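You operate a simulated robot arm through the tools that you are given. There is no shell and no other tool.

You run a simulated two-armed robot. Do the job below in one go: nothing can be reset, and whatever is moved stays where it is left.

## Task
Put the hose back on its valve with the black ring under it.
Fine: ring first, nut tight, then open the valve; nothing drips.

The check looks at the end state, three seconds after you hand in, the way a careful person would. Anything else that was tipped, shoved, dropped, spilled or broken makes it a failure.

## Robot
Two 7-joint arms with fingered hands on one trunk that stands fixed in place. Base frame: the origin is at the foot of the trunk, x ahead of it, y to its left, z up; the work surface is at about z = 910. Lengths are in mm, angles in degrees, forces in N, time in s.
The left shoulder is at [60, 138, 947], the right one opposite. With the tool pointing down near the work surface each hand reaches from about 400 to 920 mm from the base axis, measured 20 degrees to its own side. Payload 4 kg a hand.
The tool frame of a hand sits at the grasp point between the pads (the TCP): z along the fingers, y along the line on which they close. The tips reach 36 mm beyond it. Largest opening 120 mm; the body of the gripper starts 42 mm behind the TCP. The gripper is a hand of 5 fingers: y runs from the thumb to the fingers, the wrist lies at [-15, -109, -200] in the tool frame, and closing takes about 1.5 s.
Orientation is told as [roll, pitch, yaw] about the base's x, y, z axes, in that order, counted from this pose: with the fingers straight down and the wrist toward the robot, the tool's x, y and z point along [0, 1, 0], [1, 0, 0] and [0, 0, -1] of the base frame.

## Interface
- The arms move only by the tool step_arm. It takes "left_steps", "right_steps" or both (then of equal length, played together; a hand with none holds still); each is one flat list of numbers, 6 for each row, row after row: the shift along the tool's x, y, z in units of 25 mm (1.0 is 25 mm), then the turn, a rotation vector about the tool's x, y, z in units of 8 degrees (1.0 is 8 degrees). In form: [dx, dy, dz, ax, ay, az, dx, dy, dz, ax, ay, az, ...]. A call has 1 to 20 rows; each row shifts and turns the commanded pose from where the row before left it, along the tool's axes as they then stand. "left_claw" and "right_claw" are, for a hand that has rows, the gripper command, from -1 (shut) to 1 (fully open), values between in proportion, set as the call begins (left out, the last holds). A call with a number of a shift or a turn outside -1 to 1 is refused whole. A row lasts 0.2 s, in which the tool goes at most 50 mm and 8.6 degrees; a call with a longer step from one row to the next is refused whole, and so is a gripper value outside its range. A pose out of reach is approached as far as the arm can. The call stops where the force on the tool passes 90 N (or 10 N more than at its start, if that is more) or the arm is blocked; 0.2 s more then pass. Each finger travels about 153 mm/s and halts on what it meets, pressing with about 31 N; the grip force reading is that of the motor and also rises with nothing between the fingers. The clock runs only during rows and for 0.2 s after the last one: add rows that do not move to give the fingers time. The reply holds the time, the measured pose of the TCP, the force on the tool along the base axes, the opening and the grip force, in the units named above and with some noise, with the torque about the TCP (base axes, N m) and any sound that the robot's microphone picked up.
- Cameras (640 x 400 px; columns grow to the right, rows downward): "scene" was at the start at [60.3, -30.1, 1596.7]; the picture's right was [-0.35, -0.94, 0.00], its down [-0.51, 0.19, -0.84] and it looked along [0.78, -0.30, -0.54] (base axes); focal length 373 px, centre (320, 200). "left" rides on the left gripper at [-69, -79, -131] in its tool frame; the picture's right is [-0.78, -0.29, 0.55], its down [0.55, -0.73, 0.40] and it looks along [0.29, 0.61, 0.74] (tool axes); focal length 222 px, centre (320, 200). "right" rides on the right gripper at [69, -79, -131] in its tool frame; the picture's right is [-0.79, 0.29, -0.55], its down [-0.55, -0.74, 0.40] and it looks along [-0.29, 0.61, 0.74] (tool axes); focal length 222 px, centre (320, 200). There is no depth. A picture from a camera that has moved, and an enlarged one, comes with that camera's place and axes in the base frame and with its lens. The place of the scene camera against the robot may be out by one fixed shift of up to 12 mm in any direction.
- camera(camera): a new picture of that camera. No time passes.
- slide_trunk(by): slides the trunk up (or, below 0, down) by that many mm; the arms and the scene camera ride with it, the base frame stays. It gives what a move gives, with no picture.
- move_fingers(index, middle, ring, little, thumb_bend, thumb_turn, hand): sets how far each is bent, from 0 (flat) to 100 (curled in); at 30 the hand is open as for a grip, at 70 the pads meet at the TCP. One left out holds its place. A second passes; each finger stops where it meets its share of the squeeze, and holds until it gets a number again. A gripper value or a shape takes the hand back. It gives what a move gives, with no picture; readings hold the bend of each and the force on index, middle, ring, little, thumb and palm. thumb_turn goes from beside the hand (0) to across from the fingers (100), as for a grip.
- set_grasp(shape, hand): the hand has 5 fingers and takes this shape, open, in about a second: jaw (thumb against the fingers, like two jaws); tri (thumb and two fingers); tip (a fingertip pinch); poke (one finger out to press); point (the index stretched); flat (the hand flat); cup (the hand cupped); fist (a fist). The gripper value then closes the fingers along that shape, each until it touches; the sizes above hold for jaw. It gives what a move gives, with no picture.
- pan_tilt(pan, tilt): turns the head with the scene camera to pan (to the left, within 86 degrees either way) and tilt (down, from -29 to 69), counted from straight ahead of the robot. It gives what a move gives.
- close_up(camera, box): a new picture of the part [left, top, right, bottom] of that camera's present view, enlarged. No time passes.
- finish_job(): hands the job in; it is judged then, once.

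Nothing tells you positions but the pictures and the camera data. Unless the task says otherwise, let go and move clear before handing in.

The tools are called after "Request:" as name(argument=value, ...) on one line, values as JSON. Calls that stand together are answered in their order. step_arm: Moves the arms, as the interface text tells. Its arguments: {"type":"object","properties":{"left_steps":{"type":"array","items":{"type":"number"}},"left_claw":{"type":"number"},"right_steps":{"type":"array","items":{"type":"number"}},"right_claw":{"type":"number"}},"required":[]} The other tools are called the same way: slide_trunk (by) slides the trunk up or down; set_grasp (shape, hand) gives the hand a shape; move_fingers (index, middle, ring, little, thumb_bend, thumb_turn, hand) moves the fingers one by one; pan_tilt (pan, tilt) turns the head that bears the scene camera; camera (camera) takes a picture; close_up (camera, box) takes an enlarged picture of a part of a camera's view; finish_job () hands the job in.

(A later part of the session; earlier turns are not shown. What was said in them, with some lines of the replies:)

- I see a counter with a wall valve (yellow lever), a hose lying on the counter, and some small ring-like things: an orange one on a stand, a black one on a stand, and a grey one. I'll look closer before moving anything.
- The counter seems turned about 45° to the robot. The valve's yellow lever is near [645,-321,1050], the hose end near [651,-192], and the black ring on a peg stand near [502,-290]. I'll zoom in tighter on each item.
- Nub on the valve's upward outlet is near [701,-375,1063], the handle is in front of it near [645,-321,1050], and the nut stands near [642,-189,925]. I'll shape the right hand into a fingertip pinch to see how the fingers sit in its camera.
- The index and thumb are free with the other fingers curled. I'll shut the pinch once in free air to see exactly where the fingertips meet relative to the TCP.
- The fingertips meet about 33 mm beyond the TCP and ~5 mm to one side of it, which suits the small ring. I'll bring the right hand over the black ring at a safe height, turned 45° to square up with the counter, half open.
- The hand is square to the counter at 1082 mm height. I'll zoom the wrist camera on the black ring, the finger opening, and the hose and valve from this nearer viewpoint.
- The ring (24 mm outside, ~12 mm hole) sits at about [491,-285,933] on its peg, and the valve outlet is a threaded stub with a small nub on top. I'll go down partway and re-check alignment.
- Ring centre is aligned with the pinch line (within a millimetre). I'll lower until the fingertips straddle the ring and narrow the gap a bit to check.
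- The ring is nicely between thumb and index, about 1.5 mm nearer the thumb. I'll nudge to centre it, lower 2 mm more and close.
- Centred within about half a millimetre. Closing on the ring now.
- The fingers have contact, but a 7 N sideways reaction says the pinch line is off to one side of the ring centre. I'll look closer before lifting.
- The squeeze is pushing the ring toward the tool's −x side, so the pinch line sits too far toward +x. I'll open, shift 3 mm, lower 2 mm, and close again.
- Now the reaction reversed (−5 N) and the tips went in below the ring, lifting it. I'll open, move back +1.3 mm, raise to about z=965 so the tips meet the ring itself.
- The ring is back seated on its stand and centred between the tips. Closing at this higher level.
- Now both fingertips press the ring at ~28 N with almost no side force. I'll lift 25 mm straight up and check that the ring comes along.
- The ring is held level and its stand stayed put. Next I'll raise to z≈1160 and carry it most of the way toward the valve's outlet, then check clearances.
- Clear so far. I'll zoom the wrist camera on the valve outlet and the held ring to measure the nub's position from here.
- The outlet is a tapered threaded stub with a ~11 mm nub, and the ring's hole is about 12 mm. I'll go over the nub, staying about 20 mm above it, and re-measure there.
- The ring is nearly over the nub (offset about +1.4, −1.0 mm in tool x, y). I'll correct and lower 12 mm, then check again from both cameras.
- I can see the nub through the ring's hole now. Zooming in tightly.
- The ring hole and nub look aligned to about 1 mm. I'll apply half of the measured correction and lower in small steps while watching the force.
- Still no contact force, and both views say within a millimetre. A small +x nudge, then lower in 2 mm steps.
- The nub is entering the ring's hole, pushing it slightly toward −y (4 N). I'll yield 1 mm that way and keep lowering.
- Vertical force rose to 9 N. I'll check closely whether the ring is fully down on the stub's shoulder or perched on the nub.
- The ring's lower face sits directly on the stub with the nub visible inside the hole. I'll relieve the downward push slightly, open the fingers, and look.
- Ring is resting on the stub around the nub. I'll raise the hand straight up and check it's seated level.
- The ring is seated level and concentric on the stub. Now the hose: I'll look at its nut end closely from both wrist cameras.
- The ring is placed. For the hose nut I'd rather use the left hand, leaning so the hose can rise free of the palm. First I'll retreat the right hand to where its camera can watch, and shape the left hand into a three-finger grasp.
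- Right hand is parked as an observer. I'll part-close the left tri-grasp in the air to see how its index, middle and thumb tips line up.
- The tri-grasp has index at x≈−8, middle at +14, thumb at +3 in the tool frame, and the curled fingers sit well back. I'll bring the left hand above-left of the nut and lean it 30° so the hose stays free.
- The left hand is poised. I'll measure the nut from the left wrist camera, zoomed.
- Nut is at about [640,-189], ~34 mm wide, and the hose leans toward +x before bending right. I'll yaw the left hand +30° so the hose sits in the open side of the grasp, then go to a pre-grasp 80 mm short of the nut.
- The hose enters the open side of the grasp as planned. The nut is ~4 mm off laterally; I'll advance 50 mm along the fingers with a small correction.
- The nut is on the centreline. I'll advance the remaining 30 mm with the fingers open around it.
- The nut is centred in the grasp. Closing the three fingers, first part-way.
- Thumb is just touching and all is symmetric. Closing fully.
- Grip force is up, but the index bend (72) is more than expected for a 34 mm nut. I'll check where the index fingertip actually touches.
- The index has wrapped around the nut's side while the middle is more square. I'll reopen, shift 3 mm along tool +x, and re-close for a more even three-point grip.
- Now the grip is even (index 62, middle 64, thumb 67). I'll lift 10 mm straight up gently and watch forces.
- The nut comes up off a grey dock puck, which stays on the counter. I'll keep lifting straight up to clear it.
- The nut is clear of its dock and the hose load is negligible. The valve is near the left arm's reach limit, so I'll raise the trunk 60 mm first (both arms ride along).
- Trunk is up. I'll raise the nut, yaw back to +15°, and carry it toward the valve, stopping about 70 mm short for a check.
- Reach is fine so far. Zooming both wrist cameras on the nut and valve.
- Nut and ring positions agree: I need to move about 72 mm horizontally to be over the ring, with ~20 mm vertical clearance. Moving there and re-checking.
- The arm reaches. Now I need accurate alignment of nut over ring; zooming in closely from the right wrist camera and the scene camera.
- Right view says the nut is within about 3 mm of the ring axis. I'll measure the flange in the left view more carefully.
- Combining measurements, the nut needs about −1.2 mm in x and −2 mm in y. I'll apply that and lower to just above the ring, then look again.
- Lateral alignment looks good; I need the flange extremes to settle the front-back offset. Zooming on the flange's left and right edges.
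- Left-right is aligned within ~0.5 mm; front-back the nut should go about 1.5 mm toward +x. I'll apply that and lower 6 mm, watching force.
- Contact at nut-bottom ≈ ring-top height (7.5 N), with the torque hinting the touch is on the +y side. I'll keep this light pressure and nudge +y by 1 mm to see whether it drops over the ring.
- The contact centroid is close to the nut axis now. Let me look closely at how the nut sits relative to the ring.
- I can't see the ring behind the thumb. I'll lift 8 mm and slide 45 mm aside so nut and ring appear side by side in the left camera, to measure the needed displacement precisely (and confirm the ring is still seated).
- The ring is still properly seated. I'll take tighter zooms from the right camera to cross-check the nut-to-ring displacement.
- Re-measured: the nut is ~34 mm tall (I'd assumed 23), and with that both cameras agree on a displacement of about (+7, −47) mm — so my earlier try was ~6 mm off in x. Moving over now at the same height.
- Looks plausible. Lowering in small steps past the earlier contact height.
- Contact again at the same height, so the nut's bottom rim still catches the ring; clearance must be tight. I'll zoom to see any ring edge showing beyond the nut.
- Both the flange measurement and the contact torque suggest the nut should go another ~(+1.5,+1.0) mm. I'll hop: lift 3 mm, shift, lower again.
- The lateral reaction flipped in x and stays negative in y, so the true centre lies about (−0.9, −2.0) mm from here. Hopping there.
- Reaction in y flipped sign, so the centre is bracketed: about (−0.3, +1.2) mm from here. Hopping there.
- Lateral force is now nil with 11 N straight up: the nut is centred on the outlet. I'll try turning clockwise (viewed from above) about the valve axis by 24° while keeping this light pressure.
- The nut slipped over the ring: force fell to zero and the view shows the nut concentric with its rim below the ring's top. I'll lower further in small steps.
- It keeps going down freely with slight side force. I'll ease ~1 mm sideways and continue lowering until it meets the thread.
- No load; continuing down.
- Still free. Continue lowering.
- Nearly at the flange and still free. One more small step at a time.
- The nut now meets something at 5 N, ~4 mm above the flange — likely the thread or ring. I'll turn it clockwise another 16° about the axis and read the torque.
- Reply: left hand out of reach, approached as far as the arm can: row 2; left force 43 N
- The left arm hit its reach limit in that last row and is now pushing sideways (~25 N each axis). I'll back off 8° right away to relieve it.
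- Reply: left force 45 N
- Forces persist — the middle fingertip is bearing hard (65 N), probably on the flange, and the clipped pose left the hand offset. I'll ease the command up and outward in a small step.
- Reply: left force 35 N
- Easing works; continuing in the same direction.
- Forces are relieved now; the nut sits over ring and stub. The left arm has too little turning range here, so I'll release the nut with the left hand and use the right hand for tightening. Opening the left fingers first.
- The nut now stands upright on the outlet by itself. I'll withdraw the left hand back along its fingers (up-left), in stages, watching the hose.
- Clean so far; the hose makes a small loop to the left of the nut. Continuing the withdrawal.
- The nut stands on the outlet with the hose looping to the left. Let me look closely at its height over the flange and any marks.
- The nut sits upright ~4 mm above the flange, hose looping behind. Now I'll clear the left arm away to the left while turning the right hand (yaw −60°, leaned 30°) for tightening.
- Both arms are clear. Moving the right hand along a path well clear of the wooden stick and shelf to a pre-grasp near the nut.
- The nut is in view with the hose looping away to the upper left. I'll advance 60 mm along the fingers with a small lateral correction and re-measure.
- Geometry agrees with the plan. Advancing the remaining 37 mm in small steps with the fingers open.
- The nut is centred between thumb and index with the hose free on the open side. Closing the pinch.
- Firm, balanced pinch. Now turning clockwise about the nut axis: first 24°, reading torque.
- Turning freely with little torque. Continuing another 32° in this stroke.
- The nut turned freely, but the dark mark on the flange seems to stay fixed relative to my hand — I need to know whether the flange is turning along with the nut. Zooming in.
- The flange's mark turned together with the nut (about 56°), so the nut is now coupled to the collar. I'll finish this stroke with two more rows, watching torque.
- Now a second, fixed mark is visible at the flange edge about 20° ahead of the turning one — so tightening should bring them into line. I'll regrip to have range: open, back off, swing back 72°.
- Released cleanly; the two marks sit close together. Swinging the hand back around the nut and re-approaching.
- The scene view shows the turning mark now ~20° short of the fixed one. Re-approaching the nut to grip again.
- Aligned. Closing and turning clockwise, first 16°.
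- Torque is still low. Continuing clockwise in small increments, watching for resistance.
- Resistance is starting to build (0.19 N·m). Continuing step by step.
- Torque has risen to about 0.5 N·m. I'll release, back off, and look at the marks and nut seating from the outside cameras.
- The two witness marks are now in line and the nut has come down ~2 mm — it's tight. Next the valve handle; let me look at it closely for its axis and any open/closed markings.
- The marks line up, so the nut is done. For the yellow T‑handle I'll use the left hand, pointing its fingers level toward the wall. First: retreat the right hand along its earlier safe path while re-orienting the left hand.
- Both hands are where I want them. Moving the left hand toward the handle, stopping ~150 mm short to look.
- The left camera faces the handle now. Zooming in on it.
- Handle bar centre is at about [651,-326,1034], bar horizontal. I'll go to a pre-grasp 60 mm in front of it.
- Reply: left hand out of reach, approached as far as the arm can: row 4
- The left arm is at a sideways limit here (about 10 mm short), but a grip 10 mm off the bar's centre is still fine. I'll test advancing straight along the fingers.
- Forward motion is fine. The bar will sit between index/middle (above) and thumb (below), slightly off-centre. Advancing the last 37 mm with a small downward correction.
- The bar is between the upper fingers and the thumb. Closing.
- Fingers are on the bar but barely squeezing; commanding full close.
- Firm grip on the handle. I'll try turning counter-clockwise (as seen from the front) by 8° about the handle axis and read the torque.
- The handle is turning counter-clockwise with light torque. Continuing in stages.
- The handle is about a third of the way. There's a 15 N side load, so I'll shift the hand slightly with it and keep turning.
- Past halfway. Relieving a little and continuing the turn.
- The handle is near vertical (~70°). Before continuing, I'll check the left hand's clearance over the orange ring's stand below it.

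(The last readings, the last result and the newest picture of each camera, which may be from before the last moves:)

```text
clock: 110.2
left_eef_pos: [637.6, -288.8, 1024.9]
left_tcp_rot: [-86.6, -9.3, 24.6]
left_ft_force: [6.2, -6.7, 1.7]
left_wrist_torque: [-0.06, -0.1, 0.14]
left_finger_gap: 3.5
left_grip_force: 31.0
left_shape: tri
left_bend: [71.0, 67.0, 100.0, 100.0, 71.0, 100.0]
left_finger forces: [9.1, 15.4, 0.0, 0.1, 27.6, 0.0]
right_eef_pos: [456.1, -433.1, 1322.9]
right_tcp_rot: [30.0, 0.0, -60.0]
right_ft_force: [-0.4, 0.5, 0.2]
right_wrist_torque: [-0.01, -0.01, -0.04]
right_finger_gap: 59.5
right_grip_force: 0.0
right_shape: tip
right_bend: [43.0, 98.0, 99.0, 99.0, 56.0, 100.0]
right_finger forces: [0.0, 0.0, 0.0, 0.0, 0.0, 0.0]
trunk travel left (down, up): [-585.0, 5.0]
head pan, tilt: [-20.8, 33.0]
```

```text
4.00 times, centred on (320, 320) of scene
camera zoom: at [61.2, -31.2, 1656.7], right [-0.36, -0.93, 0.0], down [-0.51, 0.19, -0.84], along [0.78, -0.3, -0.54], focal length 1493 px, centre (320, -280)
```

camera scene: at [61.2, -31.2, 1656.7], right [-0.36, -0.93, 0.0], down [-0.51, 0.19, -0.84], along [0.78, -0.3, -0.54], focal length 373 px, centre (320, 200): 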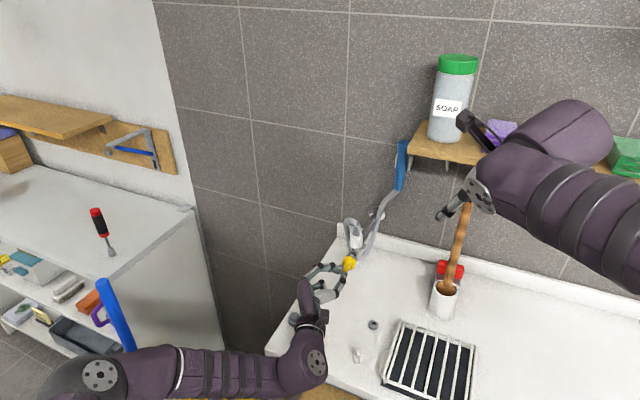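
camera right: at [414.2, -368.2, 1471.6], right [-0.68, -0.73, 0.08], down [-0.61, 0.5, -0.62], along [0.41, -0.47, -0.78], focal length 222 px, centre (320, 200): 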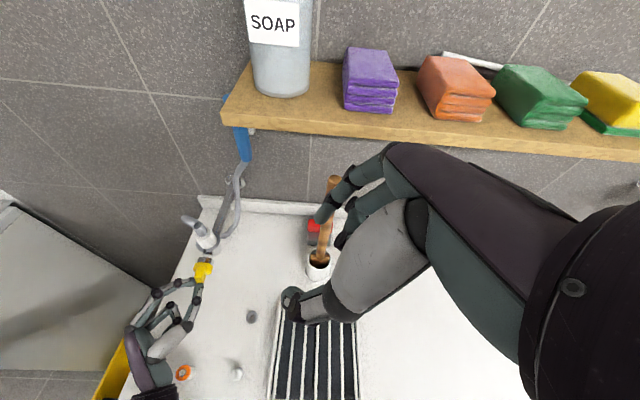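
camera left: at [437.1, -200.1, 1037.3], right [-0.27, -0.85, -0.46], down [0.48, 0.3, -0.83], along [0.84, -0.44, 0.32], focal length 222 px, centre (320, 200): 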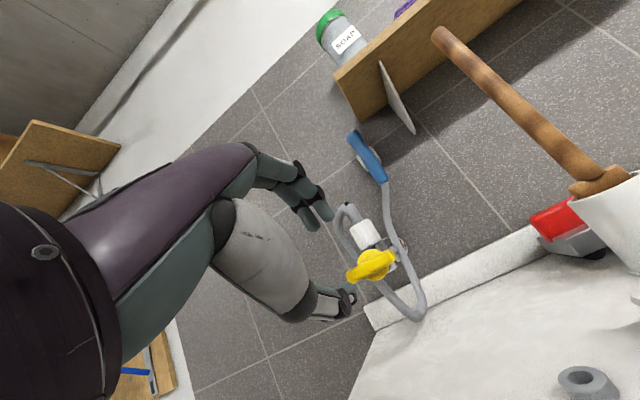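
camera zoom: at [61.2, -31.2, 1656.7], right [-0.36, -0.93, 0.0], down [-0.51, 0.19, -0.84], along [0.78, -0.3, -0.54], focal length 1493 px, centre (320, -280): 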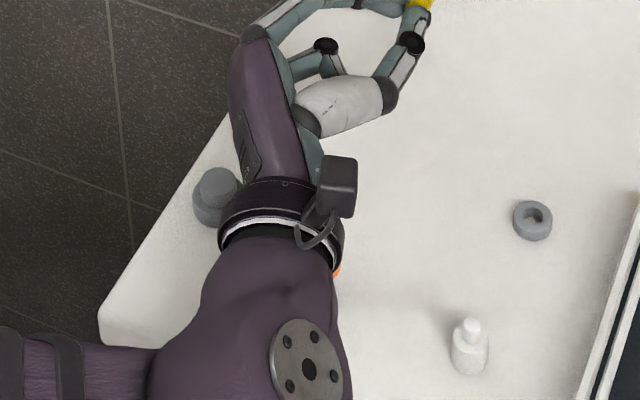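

Clear — the orange stand is untouched beside and below the hand. Continuing the turn 16° more.

Request:
step_arm(left_steps=[0.063, -0.0567, 0.0206, 0, -0.342, -0.94, 0.063, -0.0567, 0.0206, 0, -0.342, -0.94, 0, 0, 0, 0, 0, 0])

Request:
close_up(camera="left", box=[250, 150, 410, 310])

Request:
close_up(camera="scene", box=[330, 230, 380, 290])

Request:
close_up(camera="right", box=[100, 240, 280, 400])

```text
clock: 111.0
left_eef_pos: [635.5, -291.3, 1020.5]
left_tcp_rot: [-92.1, 5.8, 24.9]
left_ft_force: [7.2, -4.4, -0.9]
left_wrist_torque: [0.03, 0.0, 0.25]
left_finger_gap: 3.1
left_grip_force: 31.4
left_shape: tri
left_bend: [71.0, 67.0, 100.0, 100.0, 71.0, 100.0]
left_finger forces: [9.9, 16.0, 0.0, 0.0, 26.6, 0.0]
right_eef_pos: [458.8, -432.2, 1322.1]
right_tcp_rot: [30.0, 0.1, -60.0]
right_ft_force: [0.3, -0.3, -0.1]
right_wrist_torque: [-0.01, -0.02, 0.0]
right_finger_gap: 59.9
right_grip_force: 0.1
right_shape: tip
right_bend: [43.0, 98.0, 99.0, 99.0, 56.0, 100.0]
right_finger forces: [0.0, 0.0, 0.0, 0.0, 0.0, 0.0]
trunk travel left (down, up): [-585.0, 5.0]
head pan, tilt: [-20.8, 33.0]
```

```text
2.50 times, centred on (330, 230) of left
camera zoom: at [513.6, -200.1, 1092.8], right [0.03, -0.56, 0.83], down [-0.54, -0.71, -0.46], along [0.84, -0.43, -0.32], focal length 555 px, centre (295, 125)
```

zoom: 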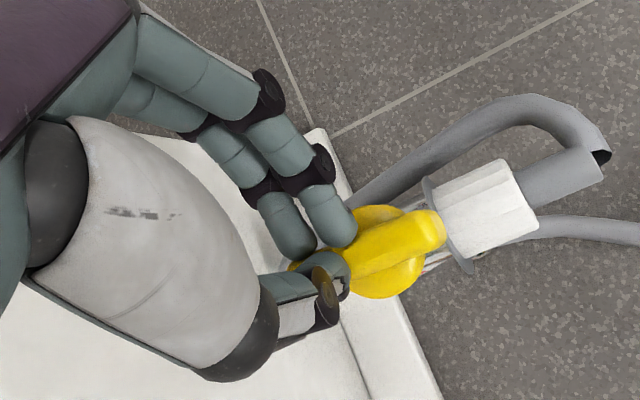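

```text
6.67 times, centred on (355, 260) of scene
camera zoom: at [61.5, -30.7, 1656.7], right [-0.35, -0.94, 0.0], down [-0.51, 0.19, -0.84], along [0.78, -0.3, -0.55], focal length 2488 px, centre (87, -200)
```

zoom: 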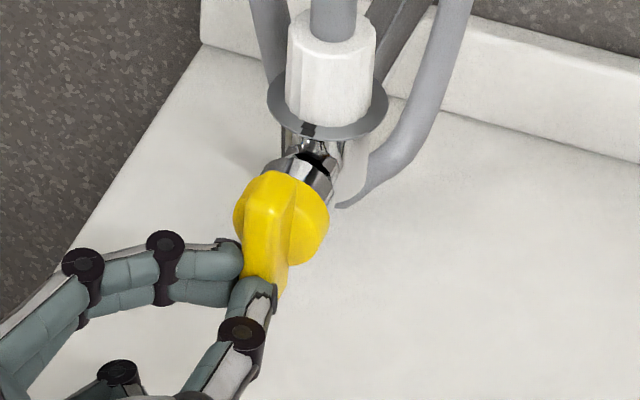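

```text
2.50 times, centred on (190, 320) of right
camera zoom: at [414.6, -367.6, 1471.6], right [-0.68, -0.73, 0.08], down [-0.61, 0.5, -0.62], along [0.41, -0.47, -0.78], focal length 555 px, centre (645, -100)
```

zoom: 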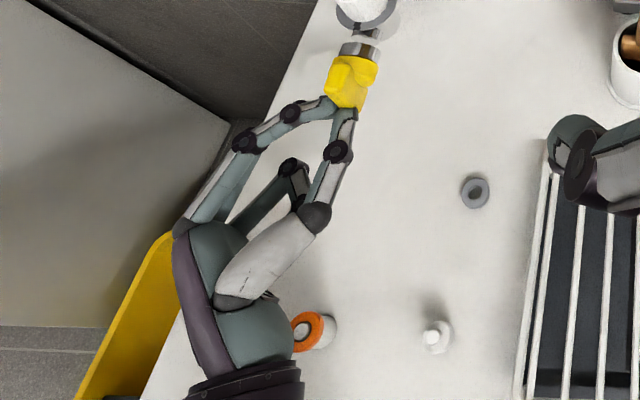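

Handle is almost upright (≈84°). One more 8° step, watching for the stop.

Request:
step_arm(left_steps=[0.063, -0.0567, 0.0206, 0, -0.342, -0.94, 0, 0, 0, 0, 0, 0])

Request:
close_up(camera="left", box=[250, 150, 410, 310])

Request:
close_up(camera="scene", box=[330, 230, 380, 290])

```text
clock: 111.6
left_eef_pos: [634.7, -290.6, 1019.6]
left_tcp_rot: [-95.0, 13.3, 24.5]
left_ft_force: [6.4, 4.1, -1.9]
left_wrist_torque: [0.25, -0.1, 0.41]
left_finger_gap: 3.2
left_grip_force: 30.7
left_shape: tri
left_bend: [71.0, 67.0, 100.0, 100.0, 71.0, 100.0]
left_finger forces: [11.1, 20.2, 0.1, 0.1, 26.2, 0.1]
right_eef_pos: [457.6, -434.3, 1324.5]
right_tcp_rot: [29.9, 0.0, -60.0]
right_ft_force: [0.2, 0.2, -0.4]
right_wrist_torque: [0.03, 0.0, -0.03]
right_finger_gap: 59.8
right_grip_force: 0.1
right_shape: tip
right_bend: [43.0, 98.0, 99.0, 99.0, 56.0, 100.0]
right_finger forces: [0.0, 0.0, 0.1, 0.0, 0.0, 0.0]
trunk travel left (down, up): [-585.0, 5.0]
head pan, tilt: [-20.8, 33.0]
```

```text
2.50 times, centred on (330, 230) of left
camera zoom: at [520.0, -193.0, 1094.0], right [0.11, -0.47, 0.87], down [-0.57, -0.75, -0.33], along [0.81, -0.46, -0.36], focal length 555 px, centre (295, 125)
```

zoom: 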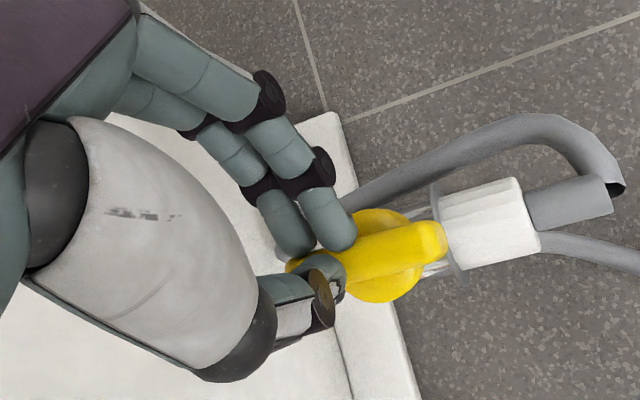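

```text
6.67 times, centred on (355, 260) of scene
camera zoom: at [61.4, -29.6, 1656.7], right [-0.35, -0.94, 0.0], down [-0.51, 0.19, -0.84], along [0.78, -0.3, -0.54], focal length 2488 px, centre (87, -200)
```

zoom: 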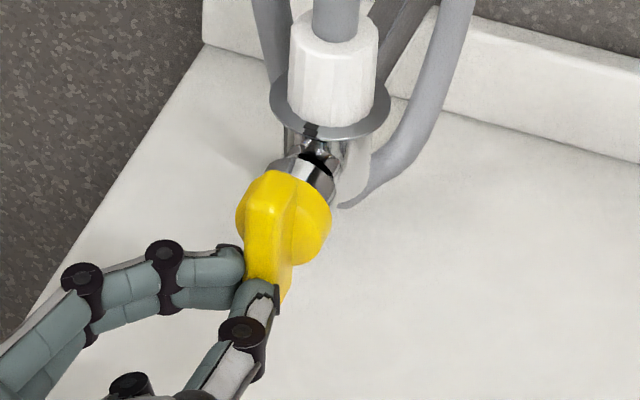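

Torque rose at the stop with the handle fully upright — valve open. No dripping heard. Now releasing the handle.

Request:
step_arm(left_steps=[0, 0, 0, 0, 0, 0, 0, 0, 0, 0, 0, 0, 0, 0, 0, 0, 0, 0, 0, 0, 0, 0, 0, 0], left_claw=-0.2)

Request:
close_up(camera="left", box=[250, 150, 410, 310])

Request:
close_up(camera="scene", box=[330, 220, 390, 290])

```text
clock: 112.6
left_eef_pos: [633.9, -291.9, 1019.7]
left_tcp_rot: [-95.0, 13.2, 24.4]
left_ft_force: [-0.4, 0.1, -0.5]
left_wrist_torque: [-0.01, -0.03, -0.03]
left_finger_gap: 47.7
left_grip_force: 0.1
left_shape: tri
left_bend: [46.0, 50.0, 99.0, 99.0, 65.0, 100.0]
left_finger forces: [0.0, 0.0, 0.0, 0.1, 0.0, 0.0]
right_eef_pos: [457.2, -433.8, 1323.0]
right_tcp_rot: [30.0, 0.0, -59.9]
right_ft_force: [0.9, -0.1, -0.5]
right_wrist_torque: [0.0, 0.0, 0.02]
right_finger_gap: 59.9
right_grip_force: 0.1
right_shape: tip
right_bend: [43.0, 98.0, 99.0, 99.0, 56.0, 100.0]
right_finger forces: [0.1, 0.0, 0.0, 0.1, 0.1, 0.0]
trunk travel left (down, up): [-585.0, 5.0]
head pan, tilt: [-20.8, 33.0]
```

```text
2.50 times, centred on (330, 230) of left
camera zoom: at [518.5, -194.3, 1094.5], right [0.11, -0.47, 0.87], down [-0.58, -0.75, -0.33], along [0.81, -0.47, -0.36], focal length 555 px, centre (295, 125)
```

zoom: 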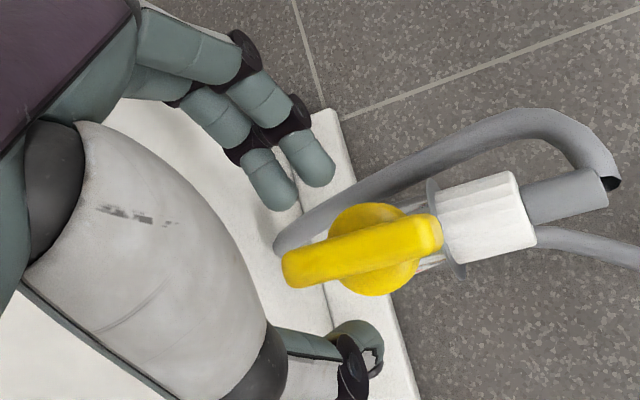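

```text
5.71 times, centred on (360, 255) of scene
camera zoom: at [60.4, -30.1, 1656.7], right [-0.35, -0.94, 0.0], down [-0.51, 0.19, -0.84], along [0.78, -0.3, -0.54], focal length 2133 px, centre (91, -114)
```

zoom: 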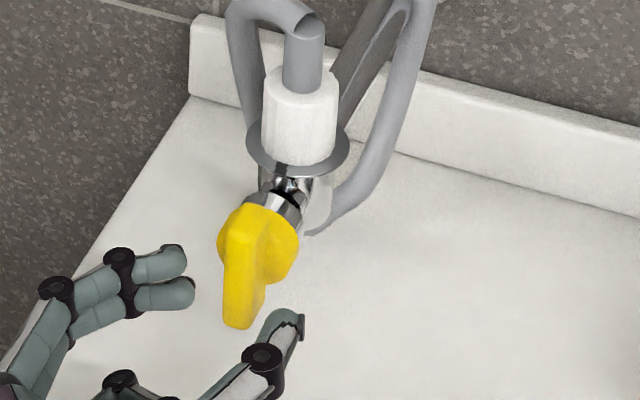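

The handle stays upright. Withdrawing the left hand: back a little, then up, then away.

Request:
step_arm(left_steps=[0, 0, -0.6, 0, 0, 0, 0, 0, -0.6, 0, 0, 0, -0.796, -0.08, 0.029, 0, 0, 0, -0.796, -0.08, 0.029, 0, 0, 0, -0.796, -0.08, 0.029, 0, 0, 0, -0.796, -0.08, 0.029, 0, 0, 0, -0.2, 0, -0.9, 0, 0, 0, -0.2, 0, -0.9, 0, 0, 0, -0.2, 0, -0.9, 0, 0, 0, -0.3, 0, -0.9, 0, 0, 0, -0.5, 0, -0.8, 0, 0, 0, -0.5, 0, -0.8, 0, 0, 0])

Request:
camera(camera="scene")

Request:
camera(camera="right")

Request:
close_up(camera="scene", box=[340, 215, 380, 285])

Request:
close_up(camera="scene", box=[346, 225, 372, 251])

```text
clock: 115.2
left_eef_pos: [578.1, -131.2, 1116.2]
left_tcp_rot: [-95.4, 12.9, 24.3]
left_ft_force: [0.0, 0.1, 0.2]
left_wrist_torque: [0.01, 0.0, 0.0]
left_finger_gap: 47.4
left_grip_force: 0.0
left_shape: tri
left_bend: [46.0, 50.0, 99.0, 99.0, 65.0, 100.0]
left_finger forces: [0.1, 0.0, 0.0, 0.0, 0.1, 0.0]
left hand out of reach, approached as far as the arm can: row 11, 12
right_eef_pos: [456.4, -433.4, 1322.7]
right_tcp_rot: [30.0, 0.0, -60.0]
right_ft_force: [-0.3, 1.6, 0.2]
right_wrist_torque: [0.01, 0.02, -0.02]
right_finger_gap: 59.8
right_grip_force: 0.0
right_shape: tip
right_bend: [43.0, 98.0, 99.0, 99.0, 56.0, 100.0]
right_finger forces: [0.0, 0.0, 0.0, 0.0, 0.0, 0.0]
trunk travel left (down, up): [-585.0, 5.0]
head pan, tilt: [-20.8, 33.0]
```

```text
taken
camera scene: at [60.1, -29.6, 1656.8], right [-0.35, -0.93, 0.0], down [-0.51, 0.19, -0.84], along [0.78, -0.3, -0.54], focal length 373 px, centre (320, 200)
```

scene: 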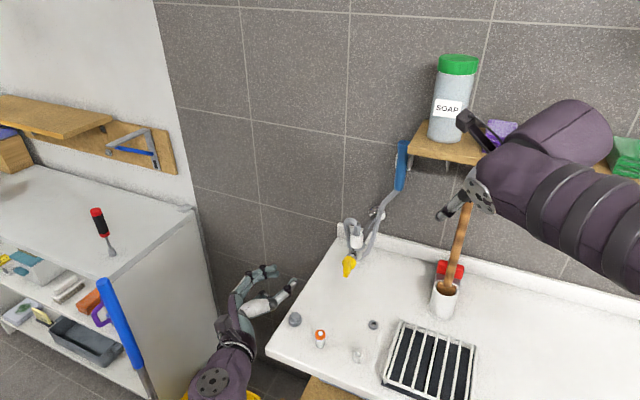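

```text
taken
camera right: at [413.3, -366.7, 1472.3], right [-0.68, -0.73, 0.08], down [-0.61, 0.5, -0.62], along [0.41, -0.47, -0.78], focal length 222 px, centre (320, 200)
```

right: 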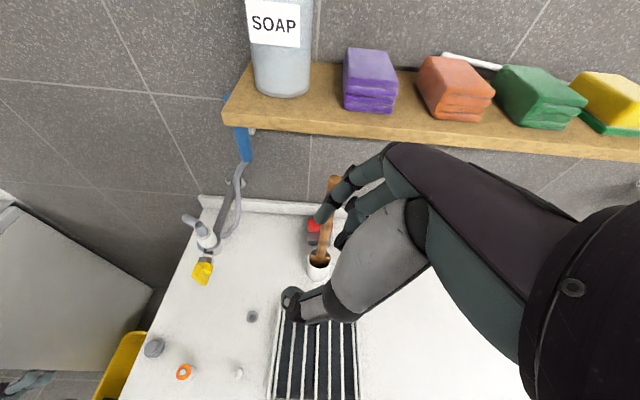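

```text
5.71 times, centred on (360, 250) of scene
camera zoom: at [60.1, -29.6, 1656.8], right [-0.35, -0.93, 0.0], down [-0.51, 0.19, -0.84], along [0.78, -0.3, -0.54], focal length 2133 px, centre (91, -86)
```

zoom: 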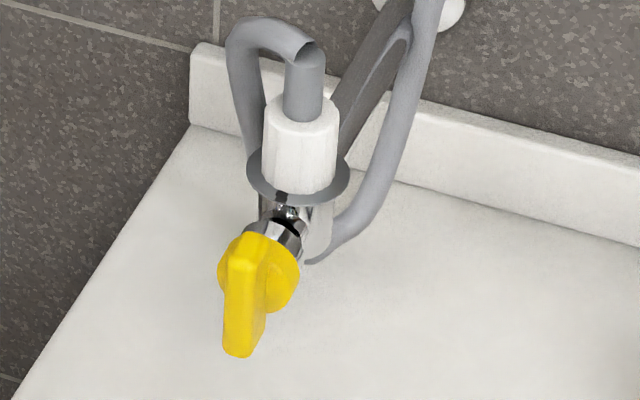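

```text
15.38 times, centred on (359, 238) of scene
camera zoom: at [60.1, -29.6, 1656.8], right [-0.35, -0.93, 0.0], down [-0.51, 0.19, -0.84], along [0.78, -0.3, -0.54], focal length 5742 px, centre (-280, -385)
```

zoom: 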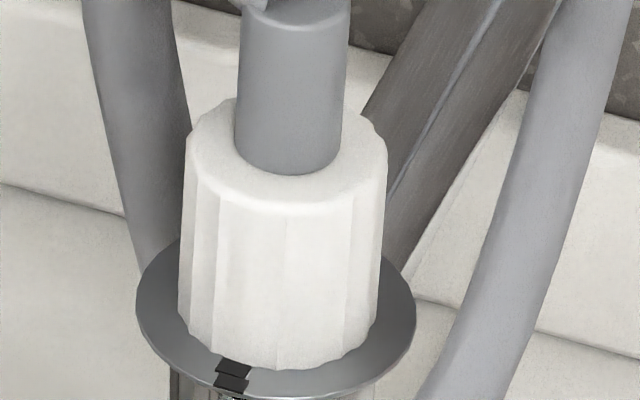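

Nut marks are in line, handle upright, nothing disturbed. I'll back the left hand off further, let a couple of seconds pass, and check for any drip or sound.

Request:
step_arm(left_steps=[-0.8, 0, 0, 0, 0, 0, -0.8, 0, 0, 0, 0, 0, -0.8, 0, 0, 0, 0, 0, -0.8, 0, 0, 0, 0, 0, 0, 0, 0, 0, 0, 0, 0, 0, 0, 0, 0, 0, 0, 0, 0, 0, 0, 0, 0, 0, 0, 0, 0, 0, 0, 0, 0, 0, 0, 0, 0, 0, 0, 0, 0, 0])

Request:
close_up(camera="right", box=[170, 190, 250, 300])

Request:
close_up(camera="scene", box=[330, 210, 400, 290])

Request:
camera(camera="left")

Request:
camera(camera="scene")

```text
clock: 117.4
left_eef_pos: [574.6, -117.1, 1121.0]
left_tcp_rot: [-95.7, 12.7, 24.3]
left_ft_force: [0.5, 0.0, 0.3]
left_wrist_torque: [0.0, 0.0, 0.0]
left_finger_gap: 47.6
left_grip_force: 0.0
left_shape: tri
left_bend: [46.0, 50.0, 99.0, 99.0, 65.0, 100.0]
left_finger forces: [0.0, 0.1, 0.0, 0.0, 0.0, 0.1]
left hand out of reach, approached as far as the arm can: row 1, 2, 3, 4
right_eef_pos: [456.7, -434.0, 1323.1]
right_tcp_rot: [30.0, 0.0, -60.0]
right_ft_force: [0.0, -0.3, 0.3]
right_wrist_torque: [-0.02, 0.02, 0.01]
right_finger_gap: 59.6
right_grip_force: 0.1
right_shape: tip
right_bend: [43.0, 98.0, 99.0, 99.0, 56.0, 100.0]
right_finger forces: [0.0, 0.0, 0.1, 0.0, 0.1, 0.1]
trunk travel left (down, up): [-585.0, 5.0]
head pan, tilt: [-20.8, 33.0]
```

```text
3.64 times, centred on (210, 245) of right
camera zoom: at [413.6, -367.1, 1472.0], right [-0.68, -0.73, 0.08], down [-0.61, 0.5, -0.62], along [0.41, -0.47, -0.78], focal length 808 px, centre (720, 36)
```

zoom: 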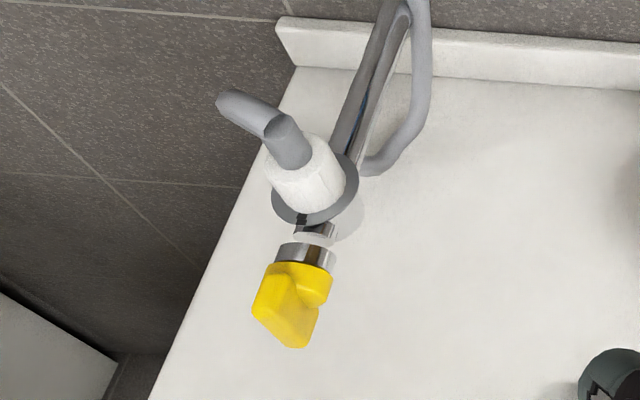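

```text
5.00 times, centred on (365, 250) of scene
camera zoom: at [60.3, -30.1, 1656.7], right [-0.35, -0.94, 0.0], down [-0.51, 0.19, -0.84], along [0.78, -0.3, -0.54], focal length 1866 px, centre (95, -50)
```

zoom: 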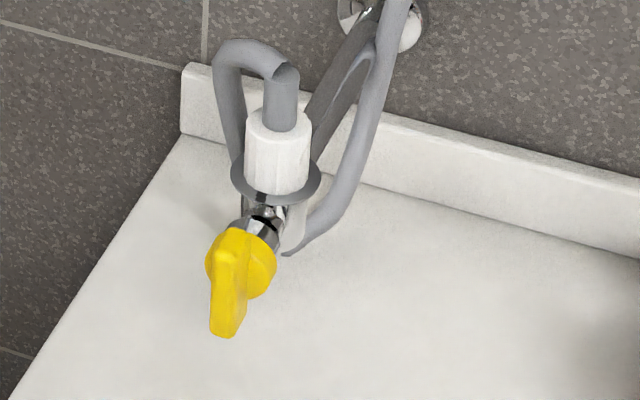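

```text
taken
camera left: at [459.2, -18.2, 1193.1], right [0.1, -0.47, 0.88], down [-0.57, -0.75, -0.33], along [0.82, -0.47, -0.34], focal length 222 px, centre (320, 200)
```

left: 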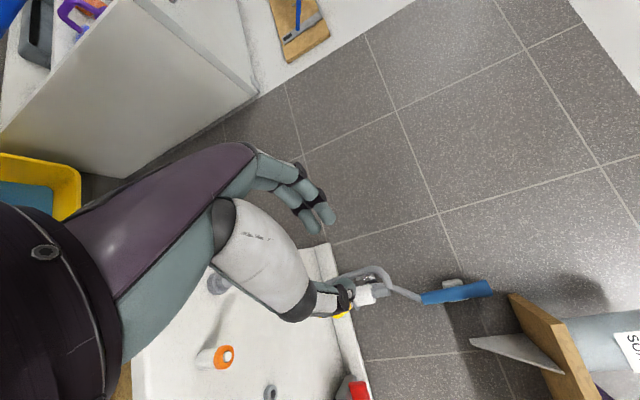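

```text
taken
camera scene: at [60.3, -30.1, 1656.7], right [-0.35, -0.94, 0.0], down [-0.51, 0.19, -0.84], along [0.78, -0.3, -0.54], focal length 373 px, centre (320, 200)
```

scene: 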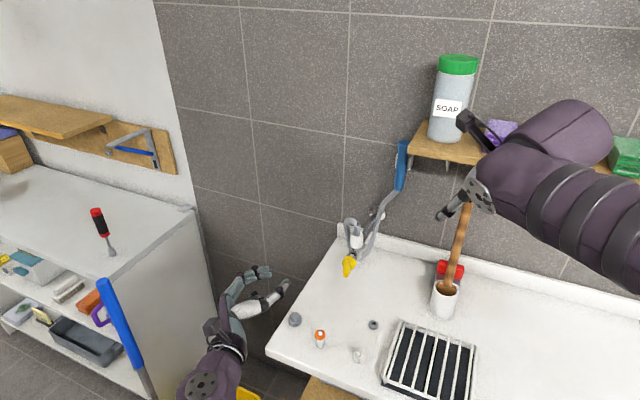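

Everything is in place: the black ring sits under the nut, the tightness marks line up, and the handle is upright at its open stop. The counter is dry with no sound of dripping, and both hands are clear. Handing in.

Request:
finish_job()

```text
The job is handed in.
```

The hose is back on its valve with the black ring under it, the nut is tight, and the valve is open with no drips seen or heard.

- **Ring:** it sits level on the outlet. I saw it centred before the nut went over it, and it is hidden inside the nut now.
- **Nut:** I turned it clockwise until it resisted at about 0.5 N·m. The two black marks on the flange now line up. I took that as tight, since nothing on the valve says what the marks mean.
- **Valve:** I turned the yellow handle a quarter turn counter-clockwise, from level to upright, where it met a stop. It has no open or closed markings. After opening it I let a few seconds pass; the counter stayed dry and the microphone picked up nothing.
- **Surroundings:** in the last pictures the orange ring, grey ring, rack, stick and shelf items look undisturbed. Both hands are off and clear of the valve.

Early in threading, the left arm ran out of reach and pushed sideways on the nut at about 25 N on each axis. I backed it off, and the nut and flange looked fine afterwards. The trunk is still 60 mm higher than it started.
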